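You operate a simulated robot arm through the tools that you are given. There is no shell and no other tool. Be economical: measure what you need, move in short steps, check, and stop when the job is done.

You run a simulated robot arm. Do the job below in one go: nothing can be reset, and whatever is moved stays where it is left.

## Task
Put the white cable plug in the white bowl. Then put the loose grey coil on the top of the rewind table away on the board on the low stack of grey coils. Then put the tall green can on the top of the rewind table away on the top of the winding machine. Then put two of the film rolls from the top of the rewind table on the steel top of the green shelf unit. Then take the small green film roll and leave it on top of the small beige carton. Then take the folded violet cloth on the cover of the water trough and put it away on the top of the wall ledge by the fan. Do these in the order given. Set down upright: tall green can, film roll.

The check looks at the end state, three seconds after you hand in, the way a careful person would. Anything else that was tipped, shoved, dropped, spilled or broken makes it a failure. Lids that push on must go on centred and level and be pressed home; caps that screw on are set level and turned clockwise until they are tight. Flat cloth is picked up by pressing the open fingertips on it (5 to 10 N) and closing them slowly along it; thin cloth reads only 2 to 8 mm in the jaws.

## Robot
A 7-joint arm with a three-finger gripper on a trunk, on a base that drives. Base frame: it is fixed to the floor where the robot stands at the start and does not move with it; the origin is under the middle of the robot, x ahead of it, y to its left, z up. Lengths are in m, angles in rad, forces in N, time in s.
With the tool pointing down near the work surface it reaches from about 0.1 to 0.66 m from the robot's upright axis, wherever it stands. Its first joint turns from -2.897 to 2.897 rad. Places, roughly: board on the low stack of grey coils [-1.6, -6, 0.6]; film roll (6x6x6 cm) [0.3, 1.2, 0.8]; film roll (7x7x6 cm) [0.8, 1.6, 0.8]; folded violet cloth (10x7x4 cm) [-4.4, -7.3, 1]; loose grey coil [0.5, 0.75, 0.75]; small beige carton (9x11x8 cm) [-1.5, 0.2, 0.8]; small green film roll (6x6x6 cm) [-1.7, 0.7, 0.8]; steel top of the green shelf unit [0.7, -2.5, 0.8]; tall green can [0.75, 0.75, 0.75]; top of the wall ledge by the fan (15x40 cm) [-5.6, 5.68, 0.92]; top of the winding machine [-4.2, 3.6, 1]; white bowl (14x13x6 cm) [0.6, -2.4, 0.3]; white cable plug (4x4x7 cm) [0.5, 0.1, 0.9]. Payload 2.94 kg.
The TCP is the grasp point between the finger pads, 0.03 m short of the fingertips. In the tool frame z runs along the fingers and y along their closing line. Largest opening 0.132 m; the body of the gripper starts 0.107 m behind the TCP.
Orientation is that of the tool frame in the base frame, as a unit quaternion [x, y, z, w]. With the fingers straight down and closing along the base's y, the tool's x points along the base's -x, its y along +y and its z along -z.

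## Interface
- The arm moves only by the tool nudge_tool. Its argument "increments" is a list of rows, each an object of numbers (a shift or turn left out is 0, a gripper value left out holds the last): "tx", "ty", "tz": the shift along the tool's x, y, z in cm; "wx", "wy", "wz": the turn, a rotation vector about the tool's x, y, z in rad. In form: [{"tx": .., "ty": .., "tz": .., "wx": .., "wy": .., "wz": ..}, ...]. A call has 1 to 20 rows; each row is the pose to reach, as a shift and turn from the pose commanded when the call began, along the tool's axes at that moment. "fingers" is the opening, from 0 (shut) to 1 (fully open), set as the call begins (left out, the last holds). A row lasts 0.2 s, in which the tool goes at most 0.05 m and 0.15 rad; a call with a longer step from one row to the next is refused whole, and so is a gripper value outside its range. Where a pose cannot be reached the arm comes as near as it can. A force on the tool above 40 N (or 10 N above the force at the start of the call, whichever is more), or a blocked arm, ends the call early, and 0.2 s more pass. The fingers move at their own pace and stop on an object; they squeeze with about 26 N. The grip force told is the motor's: it shows also when the fingers shut on nothing. Time passes only in rows, and 0.2 s behind the last, so rows that repeat a pose let the fingers close. It gives the time, the measured TCP pose, the force on the tool (base axes), the opening and the grip force at its end, in the units of the frame above (readings bear some noise), with the torque about the TCP (base axes, N m) and any sound that the robot's microphone picked up, and new pictures: "pictures" is both (left out), scene, wrist or none.
- Cameras (640 x 400 px; columns grow to the right, rows downward): "scene" is now at [0.0155, 0.2373, 1.7292]; the picture's right is [0.74, -0.68, 0.00], its down [-0.59, -0.65, -0.48] and it looks along [0.33, 0.36, -0.88] (base axes); focal length 286 px, centre (320, 200). "wrist" rides on the gripper at [0.072, 0.003, -0.144] in the tool frame; the picture's right is [-0.04, 1.00, 0.00], its down [-0.88, -0.04, -0.48] and it looks along [-0.48, -0.02, 0.88] (tool axes); focal length 256 px, centre (320, 200). There is no depth. A picture from a camera that has moved, and an enlarged one, comes with that camera's place and axes in the base frame and with its lens.
- slide_trunk(by): slides the trunk up (or, below 0, down) by that many m; the arm and the scene camera ride with it, the base frame stays. It gives what a move gives, with no picture.
- drive_base(legs): drives the robot by 1 to 6 legs, each [ahead, left, turn to the left] in m, m and rad, along the robot's own axes; the way and the turn of a leg run together, so that a leg with both is an arc; at most 1.5 m and 3.142 rad a leg. The arm and the cameras ride along, it lands a little off, and it stops where it bumps. It gives what a move gives, and a new picture of the scene camera.
- pan_tilt(pan, tilt): turns the head with the scene camera to pan (to the left, within 2.496 rad either way) and tilt (down, from -0.506 to 1.204), counted from straight ahead of the robot. It gives what a move gives, and a new picture of the scene camera.
- inspect(camera, box): a new picture of the part [left, top, right, bottom] of that camera's present view, enlarged. It takes no simulated time.
- finish_job(): hands the job in; it is judged then, once.

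Work in short steps. Places have to be worked out from the pictures, the camera data and where the tool is seen: move nearer, look again, correct. Check each grasp and each placing, and mend what went wrong. You have 207 turns and 260 pictures in all, those below and enlarged ones among them. Open the gripper and draw the arm clear of the work before you hand the job in, unless the task says otherwise; then end with one line.

The tools are called after ">>>" as name(argument=value, ...) on one line, values as JSON. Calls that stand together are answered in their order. nudge_tool: Moves the arm, as the interface text tells. Its arguments: {"type":"object","properties":{"increments":{"type":"array","items":{"type":"object","properties":{"tx":{"type":"number"},"ty":{"type":"number"},"tz":{"type":"number"},"wx":{"type":"number"},"wy":{"type":"number"},"wz":{"type":"number"}}}},"fingers":{"type":"number"},"pictures":{"type":"string","enum":["both","scene","wrist","none"]}},"required":["increments"]} The other tools are called the same way: slide_trunk (by) slides the trunk up or down; drive_base (legs) drives the base; pan_tilt (pan, tilt) turns the head that bears the scene camera; inspect (camera, box) takes an enlarged picture of a part of a camera's view; finish_job () hands the job in.

At the start:

```text
time: 0.0
eef_pos: [0.1641, 0.4703, 1.1212]
tool_rot: [-0.001, 1.0, 0.0, 0.0]
force: [-0.2, -0.4, -0.1]
ft_torque: [-0.05, -0.06, 0.01]
opening: 0.1321
gripper_force: 0.0
trunk travel left (down, up): [-0.25, 0.29]
robot x, y, heading: [0.0011, 0.0015, -0.001]
head pan, tilt: [0.829, 1.066]
```

scene: 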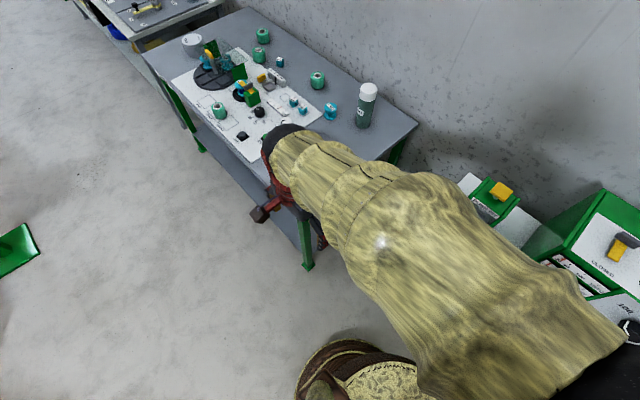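
wrist: 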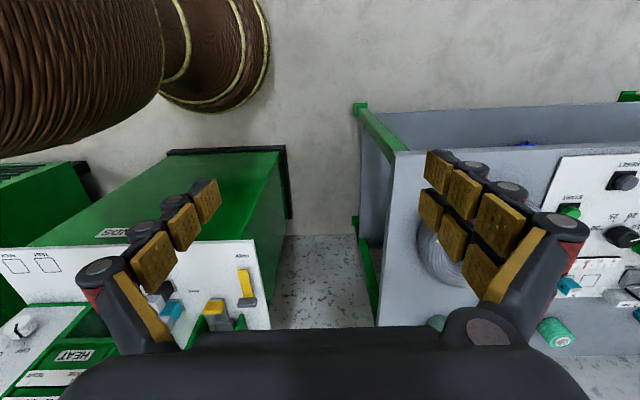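

I look towards the plug first, ahead of the robot.

>>> pan_tilt(pan=0.0, tilt=0.9)

>>> pan_tilt(pan=-1.3, tilt=0.6)

>>> pan_tilt(pan=2.0, tilt=0.6)

```text
time: 1.1
eef_pos: [0.1638, 0.4697, 1.1202]
tool_rot: [0.0, 1.0, 0.0, 0.0]
force: [0.6, -0.7, -0.1]
ft_torque: [0.0, 0.0, 0.02]
opening: 0.1321
gripper_force: 0.0
trunk travel left (down, up): [-0.25, 0.29]
robot x, y, heading: [0.0016, -0.0003, 0.004]
head pan, tilt: [0.0, 0.901]
camera scene: at [0.0468, 0.1892, 1.7409], right [0.0, -1.0, 0.0], down [-0.78, 0.0, -0.62], along [0.62, 0.0, -0.78], focal length 286 px, centre (320, 200)
```

scene: 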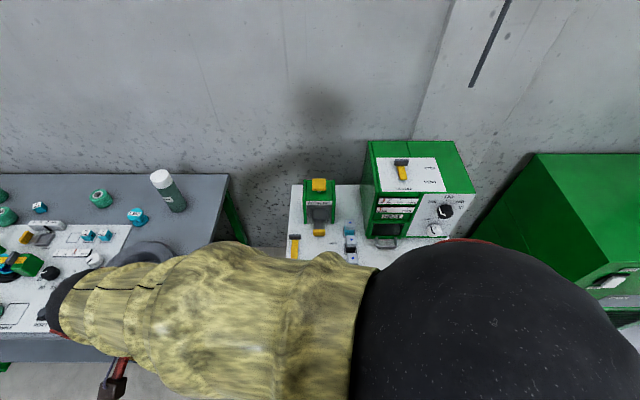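

```text
time: 2.6
eef_pos: [0.1643, 0.4703, 1.1202]
tool_rot: [0.0, 1.0, 0.0, 0.0]
force: [-0.3, -0.2, 0.7]
ft_torque: [0.0, 0.0, 0.02]
opening: 0.1317
gripper_force: 0.1
trunk travel left (down, up): [-0.25, 0.29]
robot x, y, heading: [-0.0014, -0.0014, -0.003]
head pan, tilt: [-1.3, 0.6]
camera scene: at [-0.005, 0.104, 1.7657], right [-0.96, -0.27, 0.0], down [-0.15, 0.54, -0.83], along [0.22, -0.8, -0.56], focal length 286 px, centre (320, 200)
```

scene: 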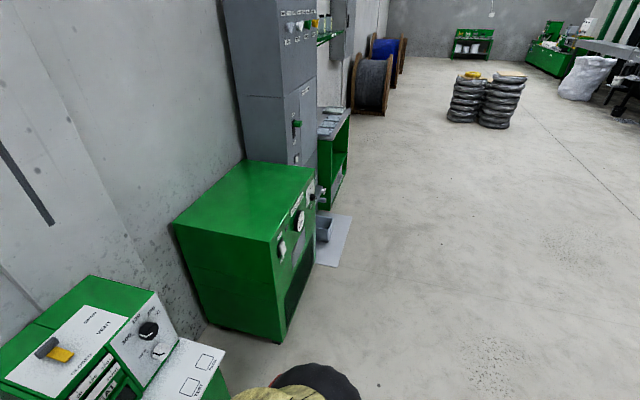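

```text
time: 5.4
eef_pos: [0.1639, 0.4689, 1.1202]
tool_rot: [0.0, 1.0, 0.0, 0.001]
force: [0.3, 0.0, -0.7]
ft_torque: [-0.02, 0.01, 0.01]
opening: 0.1318
gripper_force: 0.1
trunk travel left (down, up): [-0.25, 0.29]
robot x, y, heading: [0.0049, 0.0022, 0.002]
head pan, tilt: [2.0, 0.6]
camera scene: at [-0.0654, 0.2695, 1.7657], right [0.91, 0.42, 0.0], down [0.23, -0.51, -0.82], along [-0.34, 0.75, -0.57], focal length 286 px, centre (320, 200)
```

scene: 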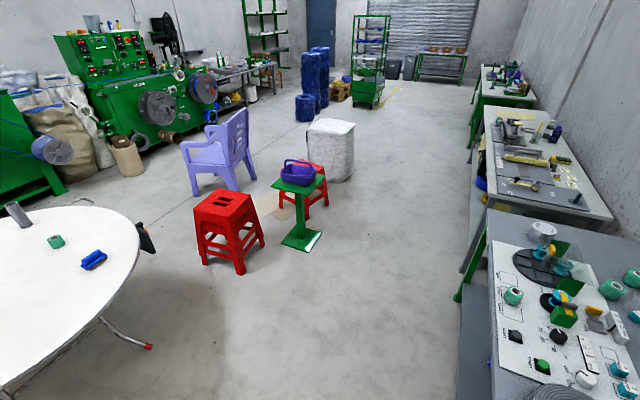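

I look more closely at where the plug should be.

>>> pan_tilt(pan=0.0, tilt=0.9)

>>> inspect(camera="scene", box=[270, 130, 490, 270])

>>> inspect(camera="wrist", box=[0, 140, 320, 340])

```text
time: 7.3
eef_pos: [0.1635, 0.4698, 1.1205]
tool_rot: [-0.001, 1.0, 0.0, 0.001]
force: [-0.5, 0.6, -0.3]
ft_torque: [0.0, 0.02, -0.01]
opening: 0.1322
gripper_force: 0.1
trunk travel left (down, up): [-0.25, 0.29]
robot x, y, heading: [0.0009, -0.0011, 0.002]
head pan, tilt: [0.0, 0.901]
camera scene: at [0.0468, 0.1892, 1.7409], right [0.0, -1.0, 0.0], down [-0.78, 0.0, -0.62], along [0.62, 0.0, -0.78], focal length 286 px, centre (320, 200)
```

scene: 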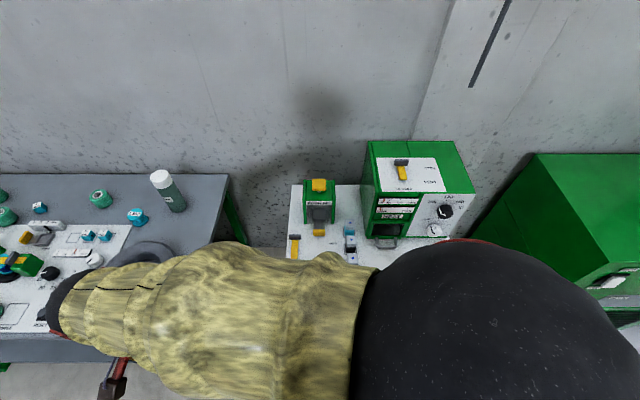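

```text
2.86 times, centred on (380, 200) of scene
camera zoom: at [0.0468, 0.1892, 1.7409], right [0.0, -1.0, 0.0], down [-0.78, 0.0, -0.62], along [0.62, 0.0, -0.78], focal length 817 px, centre (149, 200)
```

zoom: 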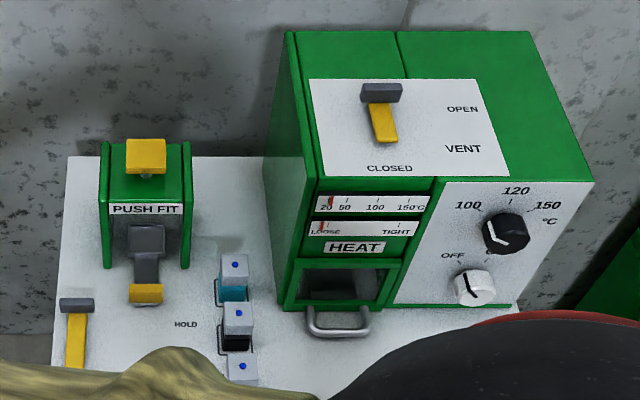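

```text
2.00 times, centred on (160, 240) of wrist
camera zoom: at [0.091, 0.4726, 1.264], right [0.04, 1.0, 0.0], down [0.88, -0.04, 0.48], along [0.48, -0.02, -0.88], focal length 512 px, centre (640, 120)
```

zoom: 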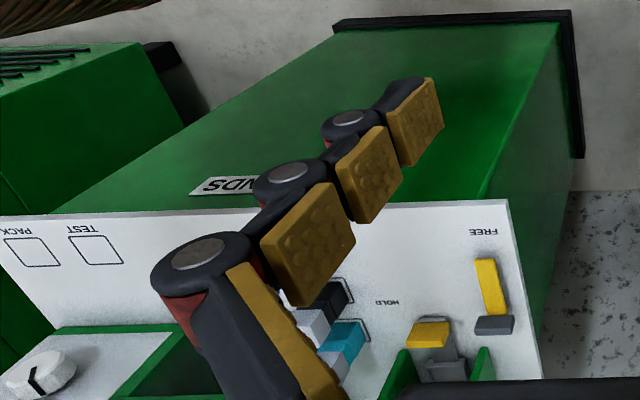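

The plug sits in a holder on the nearest machine, likely the third (partly hidden) one. I move the arm over it to look with the wrist camera.

>>> nudge_tool(increments=[{"tz": -3}, {"tz": -6, "ty": -4}, {"tz": -8, "ty": -8, "tx": -1}, {"tz": -8, "ty": -12, "tx": -3}, {"tz": -8, "ty": -16, "tx": -5}, {"tz": -8, "ty": -20, "tx": -7}, {"tz": -8, "ty": -24, "tx": -9}, {"tz": -8, "ty": -28, "tx": -11}, {"tz": -8, "ty": -32, "tx": -12}])

```text
time: 9.3
eef_pos: [0.2833, 0.148, 1.1998]
tool_rot: [0.0, 1.0, 0.0, 0.001]
force: [0.0, -0.7, 0.0]
ft_torque: [-0.01, -0.05, -0.01]
opening: 0.1321
gripper_force: 0.0
trunk travel left (down, up): [-0.25, 0.29]
robot x, y, heading: [0.0017, -0.0008, 0.004]
head pan, tilt: [0.0, 0.901]
camera scene: at [0.0467, 0.1887, 1.741], right [0.0, -1.0, 0.0], down [-0.78, 0.0, -0.62], along [0.62, 0.0, -0.78], focal length 286 px, centre (320, 200)
camera wrist: at [0.2108, 0.1514, 1.3442], right [0.04, 1.0, 0.0], down [0.88, -0.04, 0.48], along [0.48, -0.02, -0.88], focal length 256 px, centre (320, 200)
```

scene: 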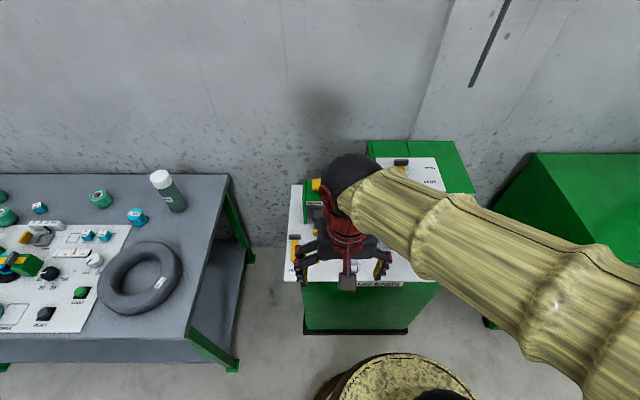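
wrist: 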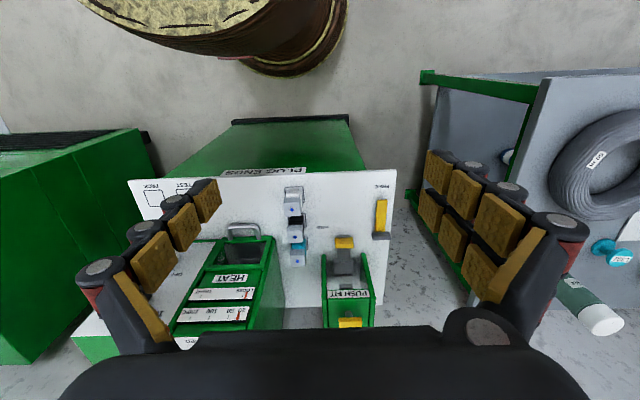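

>>> inspect(camera="wrist", box=[220, 165, 420, 290])

```text
3.20 times, centred on (320, 228) of wrist
camera zoom: at [0.2108, 0.1514, 1.3442], right [0.04, 1.0, 0.0], down [0.88, -0.04, 0.48], along [0.48, -0.02, -0.88], focal length 819 px, centre (320, 112)
```

zoom: 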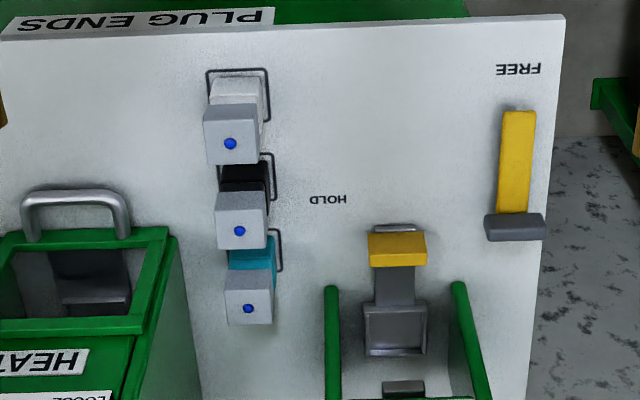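

The white plug is the one nearest the robot in its row, at about (0.455, 0.088). I narrow the fingers and move above it for a closer look.

>>> nudge_tool(increments=[{"tx": -4, "ty": -2, "tz": 2}, {"tx": -8, "ty": -4, "tz": 4}, {"tx": -12, "ty": -6, "tz": 6}, {"tx": -15.5, "ty": -6, "tz": 9}, {"tx": -15.5, "ty": -6, "tz": 9}, {"tx": -15.5, "ty": -6, "tz": 9}], fingers=0.53)

```text
time: 10.8
eef_pos: [0.4395, 0.0894, 1.1117]
tool_rot: [0.0, 1.0, 0.0, 0.0]
force: [0.1, -0.1, 0.3]
ft_torque: [0.04, -0.01, 0.02]
opening: 0.07
gripper_force: 0.1
trunk travel left (down, up): [-0.25, 0.29]
robot x, y, heading: [0.0023, -0.0023, 0.002]
head pan, tilt: [0.0, 0.901]
camera scene: at [0.0466, 0.1887, 1.741], right [0.0, -1.0, 0.0], down [-0.78, 0.0, -0.62], along [0.62, 0.0, -0.78], focal length 286 px, centre (320, 200)
camera wrist: at [0.3664, 0.0924, 1.2546], right [0.04, 1.0, 0.0], down [0.88, -0.04, 0.48], along [0.48, -0.02, -0.88], focal length 256 px, centre (320, 200)
```

scene: 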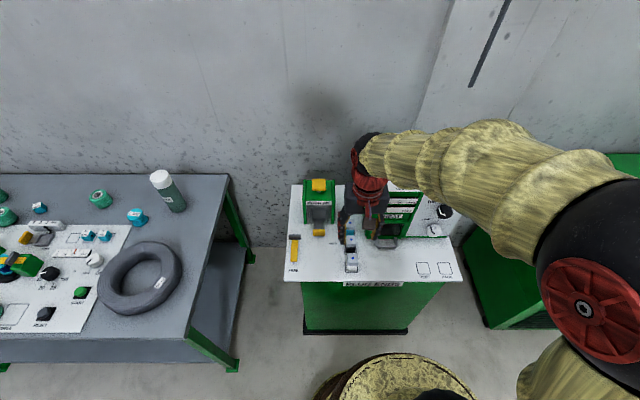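
wrist: 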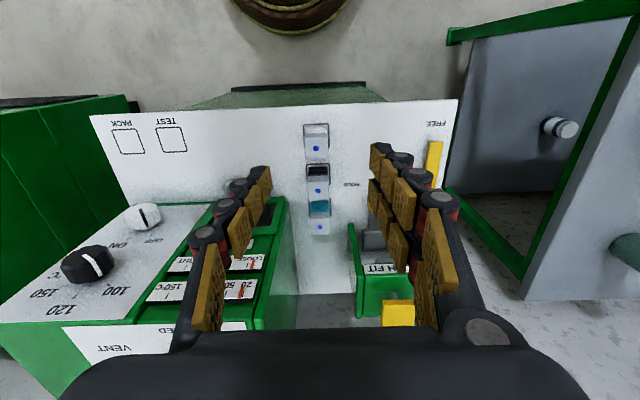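

Triangulating puts the plug top near (0.478, 0.081, 0.89). I descend part-way and re-check.

>>> nudge_tool(increments=[{"tx": -3.5, "ty": -0.9, "tz": 4}, {"tx": -3.9, "ty": -0.9, "tz": 8}, {"tx": -3.9, "ty": -0.9, "tz": 12}, {"tx": -3.9, "ty": -0.9, "tz": 14}, {"tx": -3.9, "ty": -0.9, "tz": 14}])

>>> inspect(camera="wrist", box=[200, 80, 440, 230])

```text
refused: row 1 steps farther than a row can; nothing moved
```

```text
2.67 times, centred on (320, 155) of wrist
camera zoom: at [0.3664, 0.0924, 1.2546], right [0.04, 1.0, 0.0], down [0.88, -0.04, 0.48], along [0.48, -0.02, -0.88], focal length 683 px, centre (320, 320)
```

zoom: 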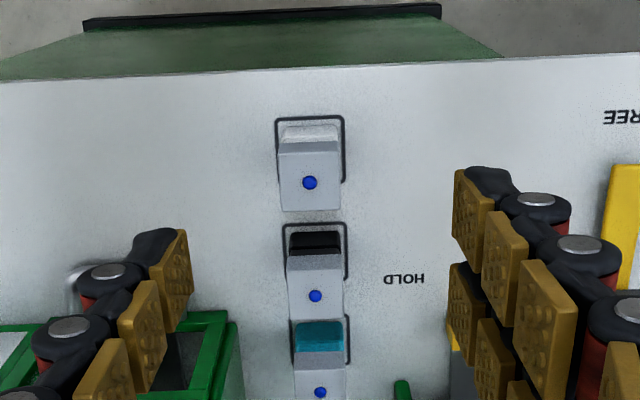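

Same estimate; I redo the descent in smaller steps.

>>> nudge_tool(increments=[{"tx": -2, "ty": -0.9, "tz": 3}, {"tx": -3.9, "ty": -0.9, "tz": 6}, {"tx": -3.9, "ty": -0.9, "tz": 10}, {"tx": -3.9, "ty": -0.9, "tz": 14}, {"tx": -3.9, "ty": -0.9, "tz": 14}])

>>> inspect(camera="scene", box=[280, 170, 440, 270])

```text
time: 11.9
eef_pos: [0.4779, 0.0804, 0.9708]
tool_rot: [0.0, 1.0, 0.0, 0.001]
force: [0.5, -0.3, -0.2]
ft_torque: [0.0, 0.01, 0.01]
opening: 0.0698
gripper_force: 0.1
trunk travel left (down, up): [-0.25, 0.29]
robot x, y, heading: [0.0054, -0.0002, 0.002]
head pan, tilt: [0.0, 0.901]
camera scene: at [0.0473, 0.1889, 1.741], right [0.0, -1.0, 0.0], down [-0.78, 0.0, -0.62], along [0.62, 0.0, -0.78], focal length 286 px, centre (320, 200)
camera wrist: at [0.4055, 0.0841, 1.1142], right [0.04, 1.0, 0.0], down [0.88, -0.04, 0.48], along [0.48, -0.02, -0.88], focal length 256 px, centre (320, 200)
```

scene: 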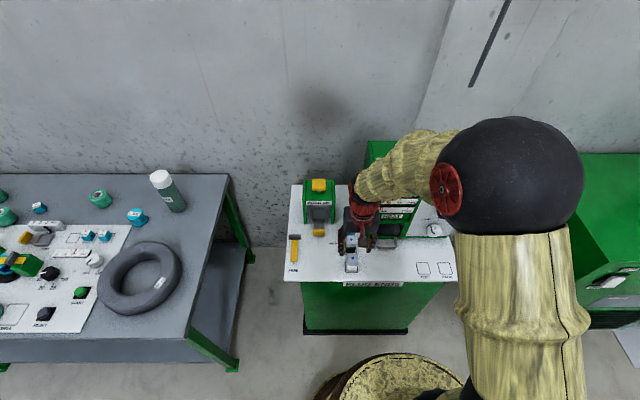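
wrist: 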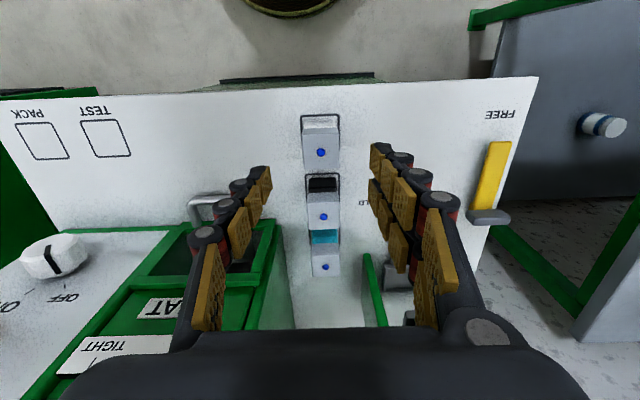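

```text
4.00 times, centred on (360, 220) of scene
camera zoom: at [0.0473, 0.1889, 1.741], right [0.0, -1.0, 0.0], down [-0.78, 0.0, -0.62], along [0.62, 0.0, -0.78], focal length 1144 px, centre (160, 120)
```

zoom: 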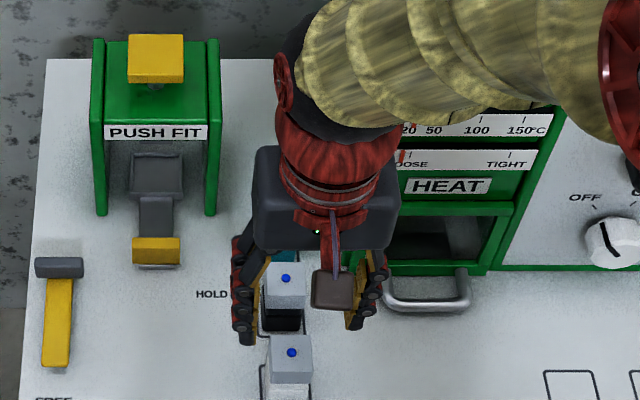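

Refined plug top: (0.473, 0.082, 0.906). I descend to grip it at z≈0.885.

>>> nudge_tool(increments=[{"tx": 0.5, "tz": 3}, {"tx": 0.5, "ty": 0.1, "tz": 6}, {"tx": 0.5, "ty": 0.1, "tz": 8.5}, {"tx": 0.5, "ty": 0.1, "tz": 8.5}])

>>> inspect(camera="scene", box=[280, 170, 440, 270])

```text
time: 12.9
eef_pos: [0.4733, 0.0815, 0.8868]
tool_rot: [0.0, 1.0, -0.001, 0.0]
force: [-0.9, 0.4, 0.3]
ft_torque: [-0.03, -0.01, 0.01]
opening: 0.0699
gripper_force: 0.1
trunk travel left (down, up): [-0.25, 0.29]
robot x, y, heading: [0.0016, -0.0026, 0.002]
head pan, tilt: [0.0, 0.901]
camera scene: at [0.0473, 0.1889, 1.741], right [0.0, -1.0, 0.0], down [-0.78, 0.0, -0.62], along [0.62, 0.0, -0.78], focal length 286 px, centre (320, 200)
camera wrist: at [0.4004, 0.0843, 1.0291], right [0.04, 1.0, 0.0], down [0.88, -0.04, 0.48], along [0.48, -0.02, -0.88], focal length 256 px, centre (320, 200)
```

scene: 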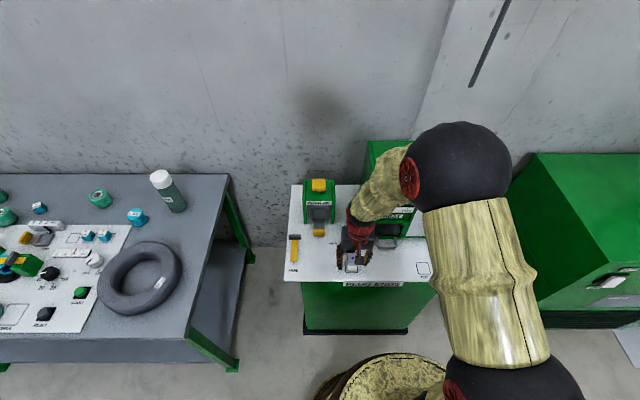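
wrist: 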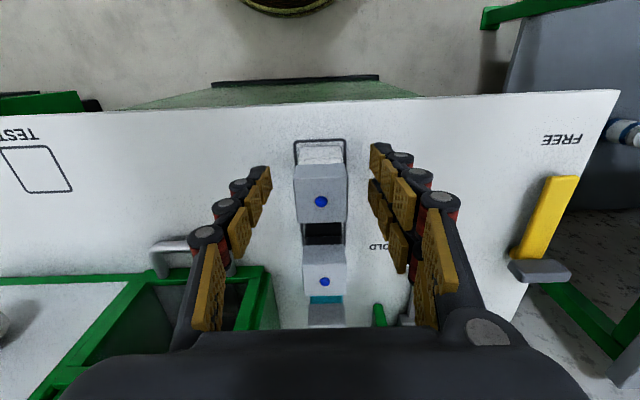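

```text
4.00 times, centred on (360, 220) of scene
camera zoom: at [0.0473, 0.1889, 1.741], right [0.0, -1.0, 0.0], down [-0.78, 0.0, -0.62], along [0.62, 0.0, -0.78], focal length 1144 px, centre (160, 120)
```

zoom: 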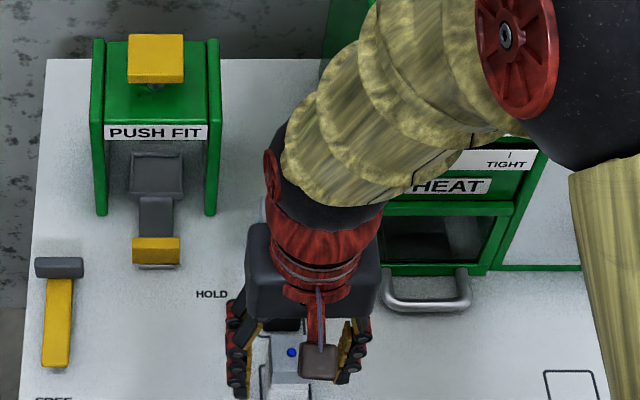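

The plug stands between the fingers. I close.

>>> nudge_tool(increments=[{"tz": 0.4}, {"tz": 0.4}, {"tz": 0.4}, {"tz": 0.4}, {"tz": 0.4}], fingers=0, pictures="wrist")

```text
time: 14.2
eef_pos: [0.4724, 0.0816, 0.8811]
tool_rot: [0.001, 1.0, 0.0, 0.0]
force: [0.1, 0.8, 0.5]
ft_torque: [0.04, 0.0, 0.0]
opening: 0.031
gripper_force: 25.8
trunk travel left (down, up): [-0.25, 0.29]
robot x, y, heading: [-0.001, -0.0016, 0.001]
head pan, tilt: [0.0, 0.901]
camera wrist: at [0.4001, 0.0846, 1.0251], right [0.04, 1.0, 0.0], down [0.88, -0.04, 0.48], along [0.47, -0.02, -0.88], focal length 256 px, centre (320, 200)
```

wrist: 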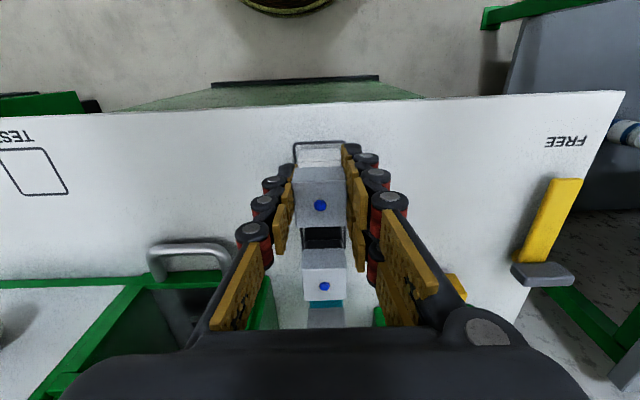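

Gripped at 3.1 cm with 26 N. I lift straight up slowly and watch.

>>> nudge_tool(increments=[{"tz": -1}, {"tz": -3}, {"tz": -6}, {"tz": -10}, {"tz": -14}, {"tz": -18}])

>>> inspect(camera="wrist", box=[220, 60, 420, 185])

```text
time: 15.6
eef_pos: [0.473, 0.0808, 1.0612]
tool_rot: [0.0, 1.0, 0.0, -0.001]
force: [-0.2, -0.6, -0.5]
ft_torque: [0.01, 0.01, 0.02]
opening: 0.0302
gripper_force: 25.9
trunk travel left (down, up): [-0.25, 0.29]
robot x, y, heading: [-0.0024, -0.0023, -0.0]
head pan, tilt: [0.0, 0.901]
camera scene: at [0.0467, 0.1888, 1.741], right [0.0, -1.0, 0.0], down [-0.78, 0.0, -0.62], along [0.62, 0.0, -0.78], focal length 286 px, centre (320, 200)
camera wrist: at [0.3994, 0.0842, 1.2053], right [0.04, 1.0, 0.0], down [0.88, -0.04, 0.47], along [0.47, -0.02, -0.88], focal length 256 px, centre (320, 200)
```

scene: 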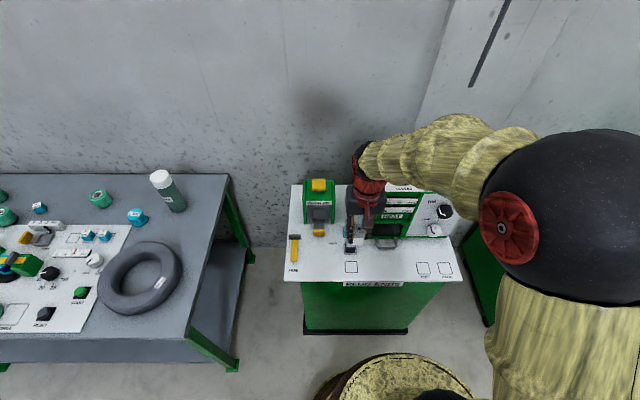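
wrist: 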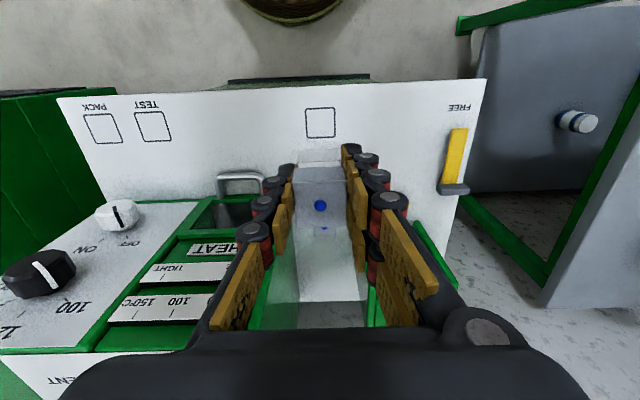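

```text
3.20 times, centred on (320, 122) of wrist
camera zoom: at [0.3994, 0.0842, 1.2053], right [0.04, 1.0, 0.0], down [0.88, -0.04, 0.47], along [0.47, -0.02, -0.88], focal length 819 px, centre (320, 448)
```

zoom: 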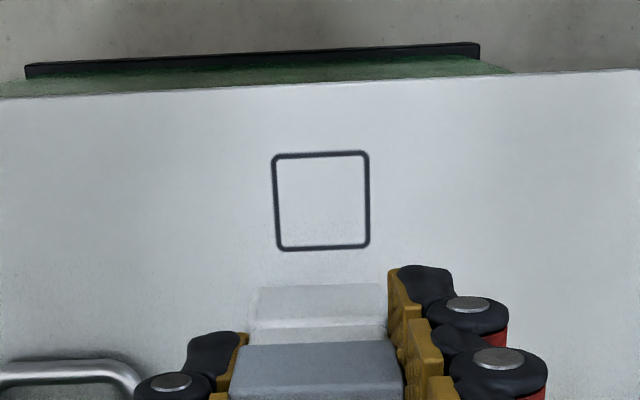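

The plug is held and out. Now I back up and drive right along to the shelf unit.

>>> nudge_tool(increments=[{"tx": 4, "tz": -2}, {"tx": 8, "tz": -4}, {"tx": 12, "tz": -6}, {"tx": 16, "tz": -7}, {"tx": 20, "tz": -7}], pictures="none")

>>> drive_base(legs=[[-0.35, 0, 0], [0, -1.25, 0], [0, -1.0, 0]])

>>> pan_tilt(pan=-0.1, tilt=0.8)

```text
time: 16.8
eef_pos: [0.2717, 0.0812, 1.1327]
tool_rot: [0.0, 1.0, 0.001, 0.0]
force: [0.3, 0.2, -0.3]
ft_torque: [0.01, 0.01, 0.04]
opening: 0.0308
gripper_force: 26.1
trunk travel left (down, up): [-0.25, 0.29]
robot x, y, heading: [0.0001, 0.0021, 0.002]
head pan, tilt: [0.0, 0.901]
```

```text
time: 29.7
eef_pos: [-0.0779, -2.1695, 1.1325]
tool_rot: [0.003, 1.0, 0.0, 0.0]
force: [0.8, 0.2, -1.1]
ft_torque: [-0.01, 0.0, 0.01]
opening: 0.0306
gripper_force: 26.4
trunk travel left (down, up): [-0.25, 0.29]
robot x, y, heading: [-0.3504, -2.2475, -0.003]
head pan, tilt: [0.0, 0.901]
camera scene: at [-0.3026, -2.0602, 1.741], right [0.0, -1.0, 0.0], down [-0.78, 0.0, -0.62], along [0.62, 0.0, -0.78], focal length 286 px, centre (320, 200)
```

scene: 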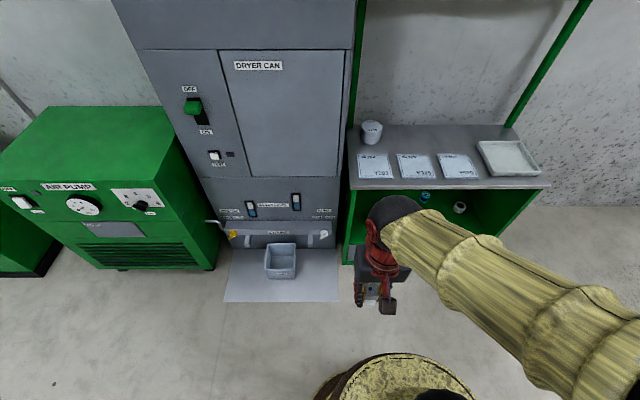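

```text
time: 30.4
eef_pos: [-0.0771, -2.1693, 1.133]
tool_rot: [0.004, 1.0, 0.0, 0.0]
force: [0.3, 0.1, -0.3]
ft_torque: [0.0, 0.02, -0.05]
opening: 0.0306
gripper_force: 26.3
trunk travel left (down, up): [-0.25, 0.29]
robot x, y, heading: [-0.3514, -2.2477, -0.006]
head pan, tilt: [-0.099, 0.799]
camera scene: at [-0.2979, -2.068, 1.7488], right [-0.1, -0.99, 0.0], down [-0.71, 0.07, -0.7], along [0.69, -0.07, -0.72], focal length 286 px, centre (320, 200)
```

scene: 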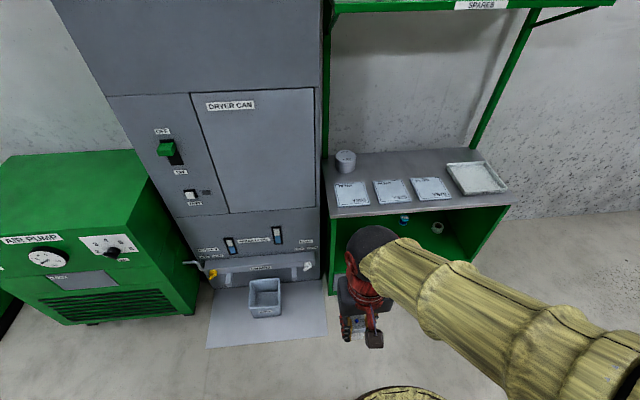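

The bowl is hidden behind the gripper on the lower shelf. I lower the trunk and shift the arm left to see.

>>> slide_trunk(by=-0.24)

>>> nudge_tool(increments=[{"ty": 5}, {"ty": 10}, {"ty": 15}, {"ty": 20}, {"ty": 25}, {"ty": 30}], pictures="none")

>>> pan_tilt(pan=-0.3, tilt=0.7)

>>> inspect(camera="scene", box=[220, 140, 420, 265])

```text
time: 32.9
eef_pos: [-0.0774, -2.1679, 0.8921]
tool_rot: [0.004, 1.0, 0.0, 0.001]
force: [-1.2, 0.1, -0.9]
ft_torque: [-0.02, -0.01, 0.02]
opening: 0.0306
gripper_force: 26.2
trunk travel left (down, up): [-0.01, 0.53]
robot x, y, heading: [-0.3504, -2.2491, -0.006]
head pan, tilt: [-0.099, 0.799]
```

```text
time: 34.3
eef_pos: [-0.0754, -1.8699, 0.8918]
tool_rot: [0.002, 1.0, -0.001, 0.0]
force: [-0.8, -0.1, -0.3]
ft_torque: [0.04, 0.0, 0.01]
opening: 0.0305
gripper_force: 26.0
trunk travel left (down, up): [-0.01, 0.53]
robot x, y, heading: [-0.3513, -2.2493, -0.004]
head pan, tilt: [-0.099, 0.799]
```

```text
time: 35.0
eef_pos: [-0.0761, -1.8695, 0.892]
tool_rot: [0.003, 1.0, 0.0, 0.0]
force: [0.1, -0.7, -0.9]
ft_torque: [0.01, 0.03, 0.02]
opening: 0.0304
gripper_force: 26.3
trunk travel left (down, up): [-0.01, 0.53]
robot x, y, heading: [-0.3528, -2.2469, -0.004]
head pan, tilt: [-0.3, 0.7]
camera scene: at [-0.297, -2.0848, 1.517], right [-0.3, -0.95, 0.0], down [-0.61, 0.19, -0.76], along [0.73, -0.23, -0.64], focal length 286 px, centre (320, 200)
```

scene: 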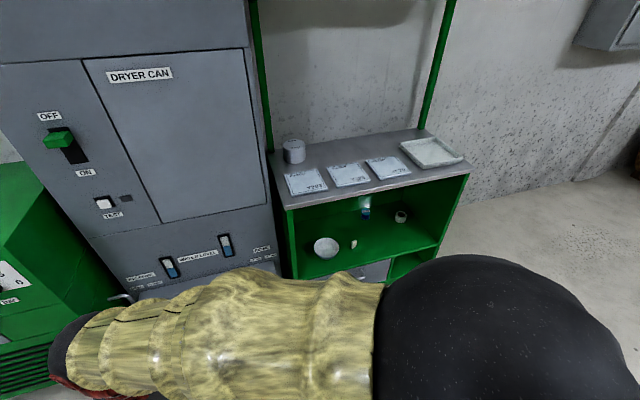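

```text
3.20 times, centred on (320, 202) of scene
camera zoom: at [-0.297, -2.0848, 1.517], right [-0.3, -0.95, 0.0], down [-0.61, 0.19, -0.76], along [0.73, -0.23, -0.64], focal length 915 px, centre (320, 192)
```

zoom: 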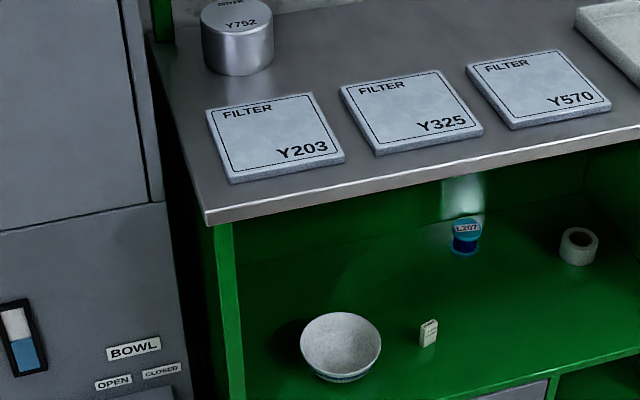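

The bowl stands on the lower shelf around (0.65, -2.42). I bring the tool to centre, drive in front of it, then tilt the tool.

>>> nudge_tool(increments=[{"ty": -5}, {"ty": -10}, {"ty": -15}, {"ty": -20}, {"ty": -25}, {"ty": -30}, {"ty": -35}, {"ty": -38}], pictures="none")

>>> drive_base(legs=[[0, -0.18, 0.005], [0.33, 0, 0]])

>>> nudge_tool(increments=[{"wy": -0.13}, {"wy": -0.26}, {"wy": -0.39}, {"wy": -0.52}, {"wy": -0.65}, {"wy": -0.785}, {"wy": -0.785}])

```text
time: 36.8
eef_pos: [-0.0781, -2.2497, 0.8924]
tool_rot: [0.001, 1.0, 0.0, 0.0]
force: [0.5, 0.7, -0.8]
ft_torque: [-0.01, -0.01, 0.01]
opening: 0.0305
gripper_force: 26.3
trunk travel left (down, up): [-0.01, 0.53]
robot x, y, heading: [-0.3493, -2.25, -0.006]
head pan, tilt: [-0.3, 0.7]
```

```text
time: 40.1
eef_pos: [0.2514, -2.4228, 0.8926]
tool_rot: [-0.002, 1.0, 0.0, 0.0]
force: [0.1, -0.5, -0.6]
ft_torque: [0.02, -0.02, 0.03]
opening: 0.0306
gripper_force: 26.7
trunk travel left (down, up): [-0.01, 0.53]
robot x, y, heading: [-0.0189, -2.4259, 0.005]
head pan, tilt: [-0.3, 0.7]
camera scene: at [0.0293, -2.2617, 1.5171], right [-0.29, -0.96, 0.0], down [-0.62, 0.19, -0.77], along [0.73, -0.22, -0.64], focal length 286 px, centre (320, 200)
```

scene: 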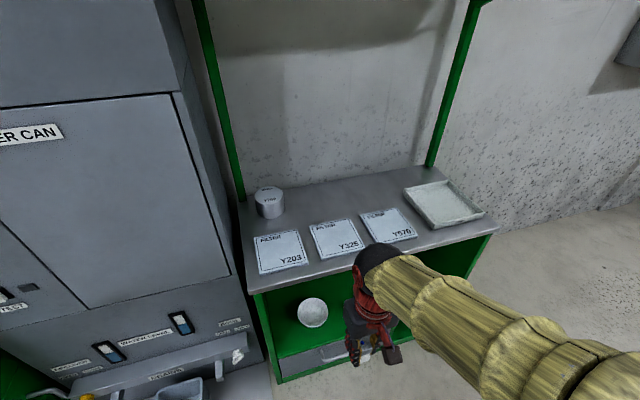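

```text
time: 41.7
eef_pos: [0.271, -2.4245, 0.8996]
tool_rot: [-0.003, 0.924, 0.001, 0.382]
force: [-0.1, 0.0, -0.7]
ft_torque: [0.01, 0.02, 0.03]
opening: 0.0306
gripper_force: 25.8
out of reach, approached as far as the arm can: row 6, 7
trunk travel left (down, up): [-0.01, 0.53]
robot x, y, heading: [-0.0224, -2.4254, -0.0]
head pan, tilt: [-0.3, 0.7]
camera scene: at [0.0298, -2.2617, 1.5171], right [-0.29, -0.96, 0.0], down [-0.62, 0.19, -0.76], along [0.73, -0.22, -0.64], focal length 286 px, centre (320, 200)
camera wrist: at [0.1172, -2.4217, 0.9507], right [0.03, 1.0, 0.03], down [0.29, -0.04, 0.96], along [0.96, -0.02, -0.29], focal length 256 px, centre (320, 200)
```

scene: 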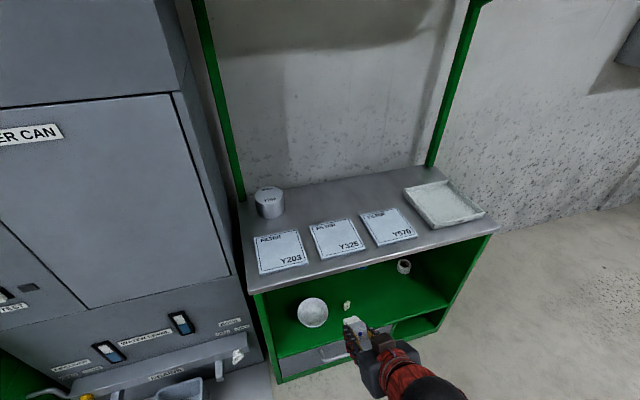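
wrist: 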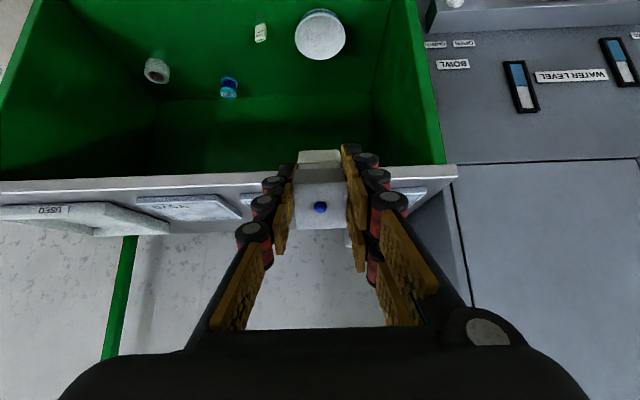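

Two views triangulate the bowl at (0.608, -2.404), rim z≈0.41. I lower the tool in front of the shelf opening first.

>>> nudge_tool(increments=[{"tx": 1.7, "tz": 3.8}, {"tx": 3.4, "tz": 7.6}, {"tx": 5.1, "tz": 11.4}, {"tx": 6.8, "tz": 15.2}, {"tx": 8.5, "tz": 19}, {"tx": 10.2, "tz": 22.8}, {"tx": 11.9, "tz": 26.6}, {"tx": 13.6, "tz": 30.4}, {"tx": 15.5, "tz": 34}, {"tx": 15.5, "tz": 34}])

```text
time: 43.9
eef_pos: [0.4013, -2.4243, 0.5509]
tool_rot: [-0.002, 0.924, 0.001, 0.383]
force: [0.0, 0.0, -0.5]
ft_torque: [0.03, 0.01, 0.02]
opening: 0.0303
gripper_force: 26.0
trunk travel left (down, up): [-0.01, 0.53]
robot x, y, heading: [-0.0239, -2.42, 0.004]
head pan, tilt: [-0.3, 0.7]
camera scene: at [0.0299, -2.2617, 1.5171], right [-0.29, -0.96, 0.0], down [-0.62, 0.19, -0.76], along [0.73, -0.22, -0.64], focal length 286 px, centre (320, 200)
camera wrist: at [0.2478, -2.4215, 0.6007], right [0.03, 1.0, 0.03], down [0.29, -0.04, 0.96], along [0.96, -0.02, -0.29], focal length 256 px, centre (320, 200)
```

scene: 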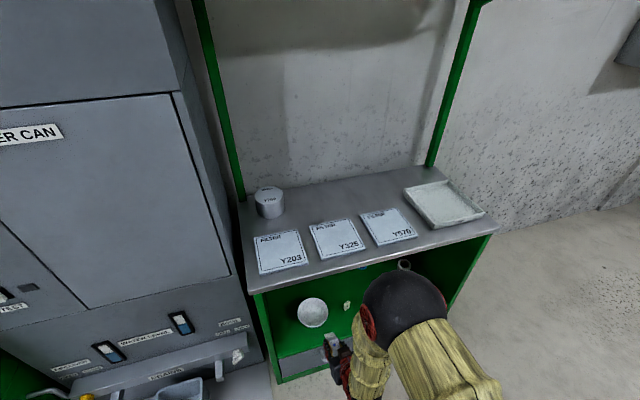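
wrist: 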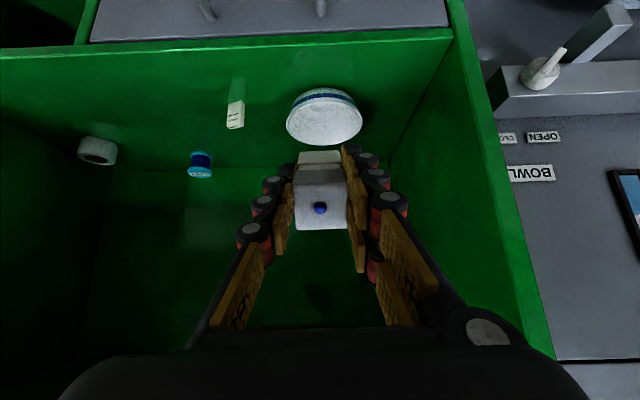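

The updated estimate is bowl centre ≈(0.63, -2.412), rim z≈0.36. I advance along the tool axis, stopping short to check.

>>> nudge_tool(increments=[{"tx": -0.3, "ty": 0.3, "tz": 4}, {"tx": -0.6, "ty": 0.7, "tz": 8}, {"tx": -1, "ty": 0.7, "tz": 12}, {"tx": -1.5, "ty": 0.7, "tz": 16}, {"tx": -2, "ty": 0.7, "tz": 20}, {"tx": -2, "ty": 0.7, "tz": 22}, {"tx": -2, "ty": 0.7, "tz": 22}])

>>> inspect(camera="scene", box=[240, 260, 400, 360])

```text
time: 45.5
eef_pos: [0.5696, -2.4161, 0.4086]
tool_rot: [-0.002, 0.924, 0.001, 0.383]
force: [-0.7, -0.8, -0.8]
ft_torque: [-0.01, 0.03, 0.06]
opening: 0.0306
gripper_force: 26.2
trunk travel left (down, up): [-0.01, 0.53]
robot x, y, heading: [-0.0233, -2.4254, 0.009]
head pan, tilt: [-0.3, 0.7]
camera scene: at [0.03, -2.2617, 1.5171], right [-0.29, -0.96, 0.0], down [-0.62, 0.19, -0.76], along [0.73, -0.22, -0.64], focal length 286 px, centre (320, 200)
camera wrist: at [0.4175, -2.4138, 0.4589], right [0.03, 1.0, 0.03], down [0.29, -0.04, 0.96], along [0.96, -0.02, -0.29], focal length 256 px, centre (320, 200)
```

scene: 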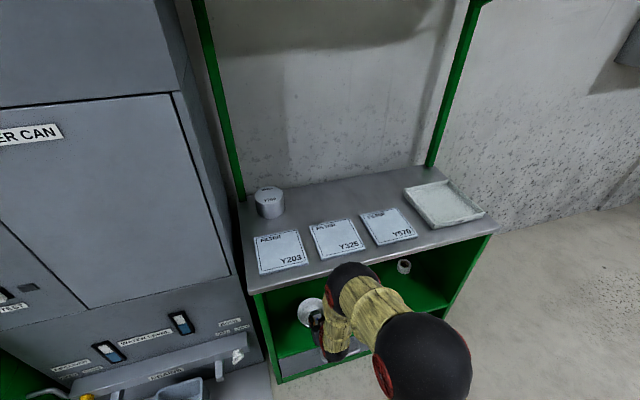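
wrist: 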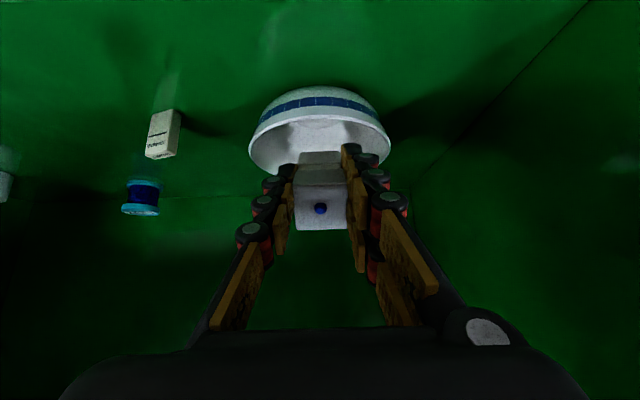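

```text
4.00 times, centred on (320, 310) of scene
camera zoom: at [0.03, -2.2617, 1.5171], right [-0.29, -0.96, 0.0], down [-0.62, 0.19, -0.76], along [0.73, -0.22, -0.64], focal length 1144 px, centre (320, -240)
```

zoom: 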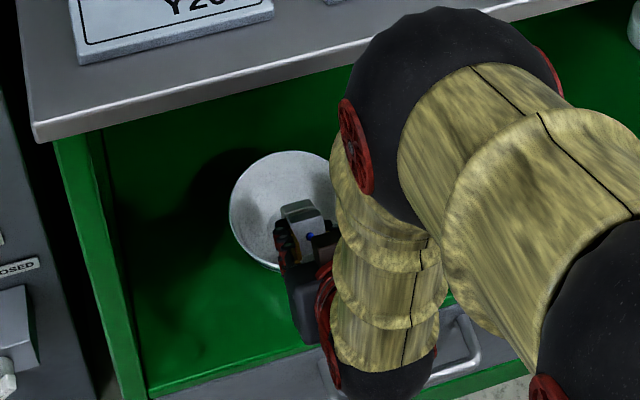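

The plug is aligned with the bowl centre. I advance 5 cm more along the tool axis, then release.

>>> nudge_tool(increments=[{"tz": 2.5}, {"tz": 5}, {"tz": 5}], pictures="wrist")

>>> inspect(camera="scene", box=[240, 260, 400, 360])

```text
time: 46.3
eef_pos: [0.6067, -2.4169, 0.374]
tool_rot: [-0.003, 0.924, 0.002, 0.383]
force: [0.6, 0.1, -0.9]
ft_torque: [-0.01, 0.03, 0.02]
opening: 0.0306
gripper_force: 26.2
trunk travel left (down, up): [-0.01, 0.53]
robot x, y, heading: [-0.0176, -2.4259, 0.005]
head pan, tilt: [-0.3, 0.7]
camera wrist: at [0.4528, -2.4139, 0.4235], right [0.03, 1.0, 0.03], down [0.29, -0.04, 0.96], along [0.96, -0.02, -0.29], focal length 256 px, centre (320, 200)
```

wrist: 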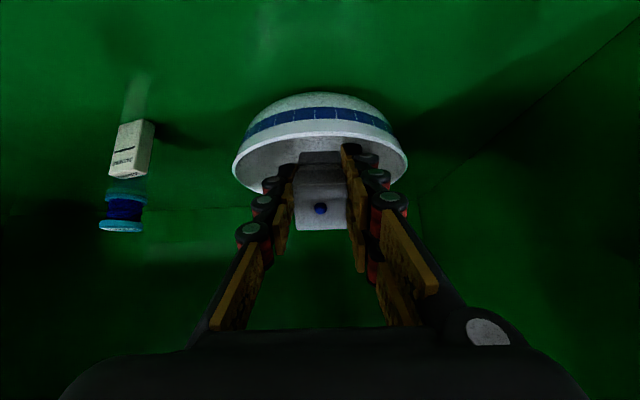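

```text
4.00 times, centred on (320, 310) of scene
camera zoom: at [0.03, -2.2617, 1.5171], right [-0.29, -0.96, 0.0], down [-0.62, 0.19, -0.76], along [0.73, -0.22, -0.64], focal length 1144 px, centre (320, -240)
```

zoom: 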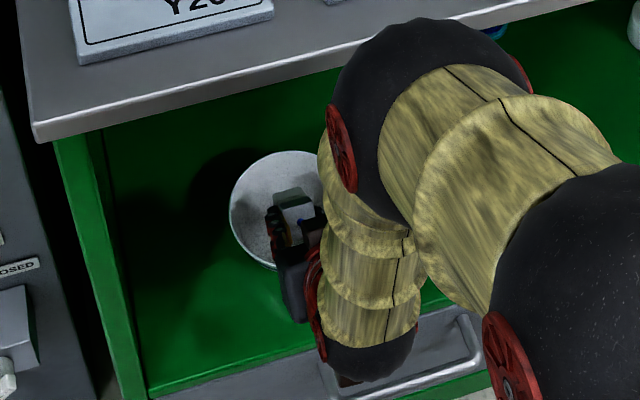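

The rim is at z≈0.34, so I go 2 cm deeper and release.

>>> nudge_tool(increments=[{"tx": 0.5, "tz": 2}, {"tx": 0.5, "tz": 2}], pictures="none")

>>> nudge_tool(increments=[{}, {}, {}], fingers=0.45)

```text
time: 46.9
eef_pos: [0.6158, -2.4163, 0.3557]
tool_rot: [-0.002, 0.924, 0.002, 0.383]
force: [-0.7, -1.1, -1.9]
ft_torque: [-0.01, 0.02, 0.04]
opening: 0.0304
gripper_force: 25.8
trunk travel left (down, up): [-0.01, 0.53]
robot x, y, heading: [-0.0204, -2.4211, 0.007]
head pan, tilt: [-0.3, 0.7]
```

```text
time: 47.7
eef_pos: [0.6168, -2.4162, 0.3557]
tool_rot: [-0.002, 0.924, 0.001, 0.382]
force: [0.8, -1.9, 0.7]
ft_torque: [0.02, 0.01, -0.06]
opening: 0.0589
gripper_force: 0.2
trunk travel left (down, up): [-0.01, 0.53]
robot x, y, heading: [-0.0237, -2.424, 0.005]
head pan, tilt: [-0.3, 0.7]
camera scene: at [0.0299, -2.2617, 1.5171], right [-0.29, -0.96, 0.0], down [-0.62, 0.19, -0.76], along [0.73, -0.22, -0.64], focal length 286 px, centre (320, 200)
camera wrist: at [0.4631, -2.4137, 0.4063], right [0.03, 1.0, 0.03], down [0.29, -0.04, 0.96], along [0.96, -0.02, -0.29], focal length 256 px, centre (320, 200)
```

scene: 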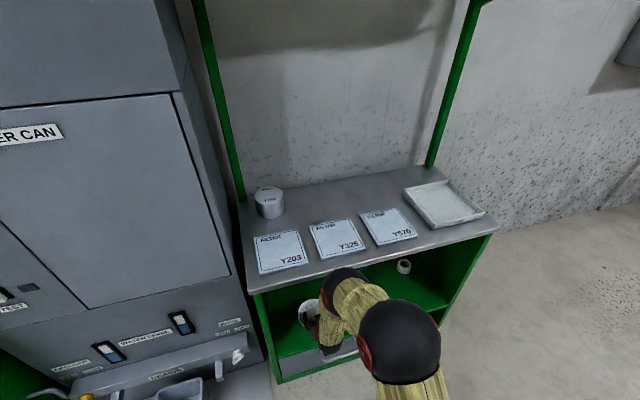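
wrist: 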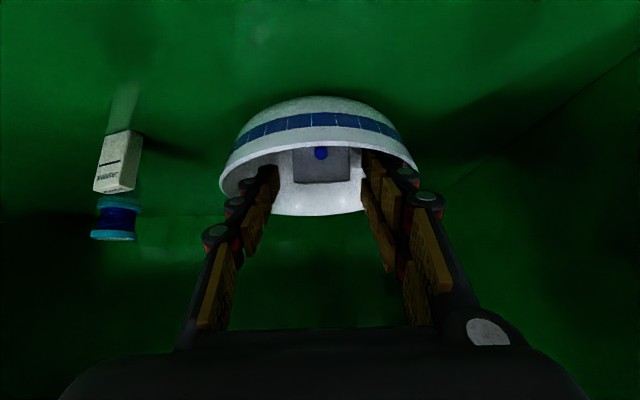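

The plug fell into the bowl. I withdraw the tool backwards and up.

>>> nudge_tool(increments=[{"tz": -2}, {"tz": -5}, {"tz": -9}, {"tz": -13}, {"tz": -17}, {"tz": -21}, {"tz": -25}, {"tz": -29}])

>>> inspect(camera="scene", box=[240, 260, 400, 360])

```text
time: 49.5
eef_pos: [0.4121, -2.4168, 0.5611]
tool_rot: [-0.002, 0.924, 0.0, 0.382]
force: [0.2, 0.4, -0.7]
ft_torque: [0.0, -0.01, 0.0]
opening: 0.0596
gripper_force: 0.0
trunk travel left (down, up): [-0.01, 0.53]
robot x, y, heading: [-0.0219, -2.4235, 0.001]
head pan, tilt: [-0.3, 0.7]
camera scene: at [0.0304, -2.2617, 1.5171], right [-0.29, -0.96, 0.0], down [-0.62, 0.19, -0.76], along [0.73, -0.22, -0.64], focal length 286 px, centre (320, 200)
camera wrist: at [0.2585, -2.4155, 0.6113], right [0.03, 1.0, 0.03], down [0.29, -0.04, 0.96], along [0.96, -0.02, -0.29], focal length 256 px, centre (320, 200)
```

scene: 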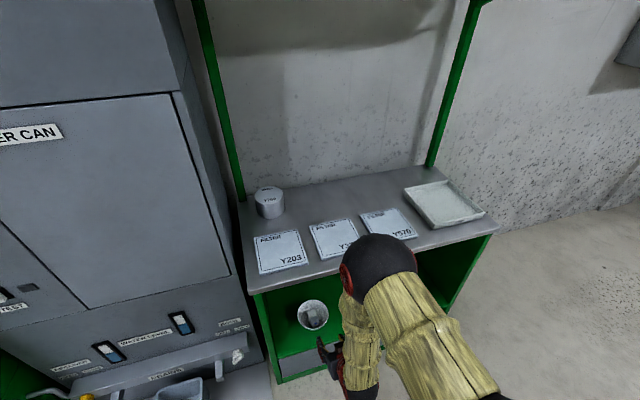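
wrist: 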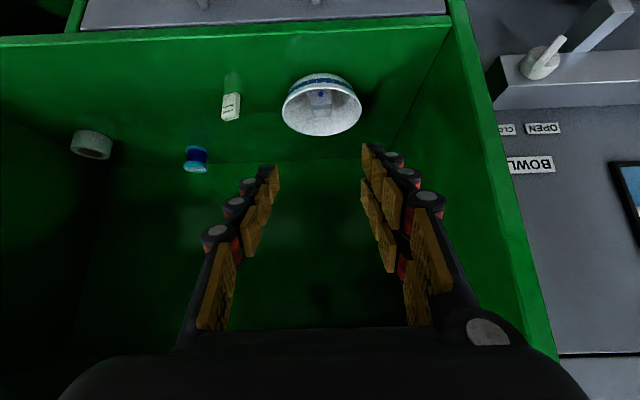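

```text
4.00 times, centred on (320, 310) of scene
camera zoom: at [0.0304, -2.2617, 1.5171], right [-0.29, -0.96, 0.0], down [-0.62, 0.19, -0.76], along [0.73, -0.22, -0.64], focal length 1144 px, centre (320, -240)
```

zoom: 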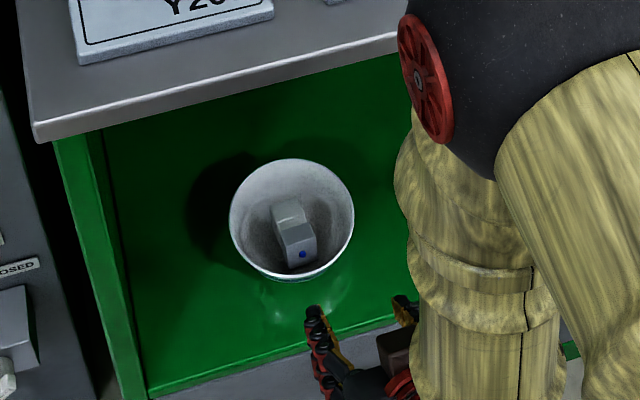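

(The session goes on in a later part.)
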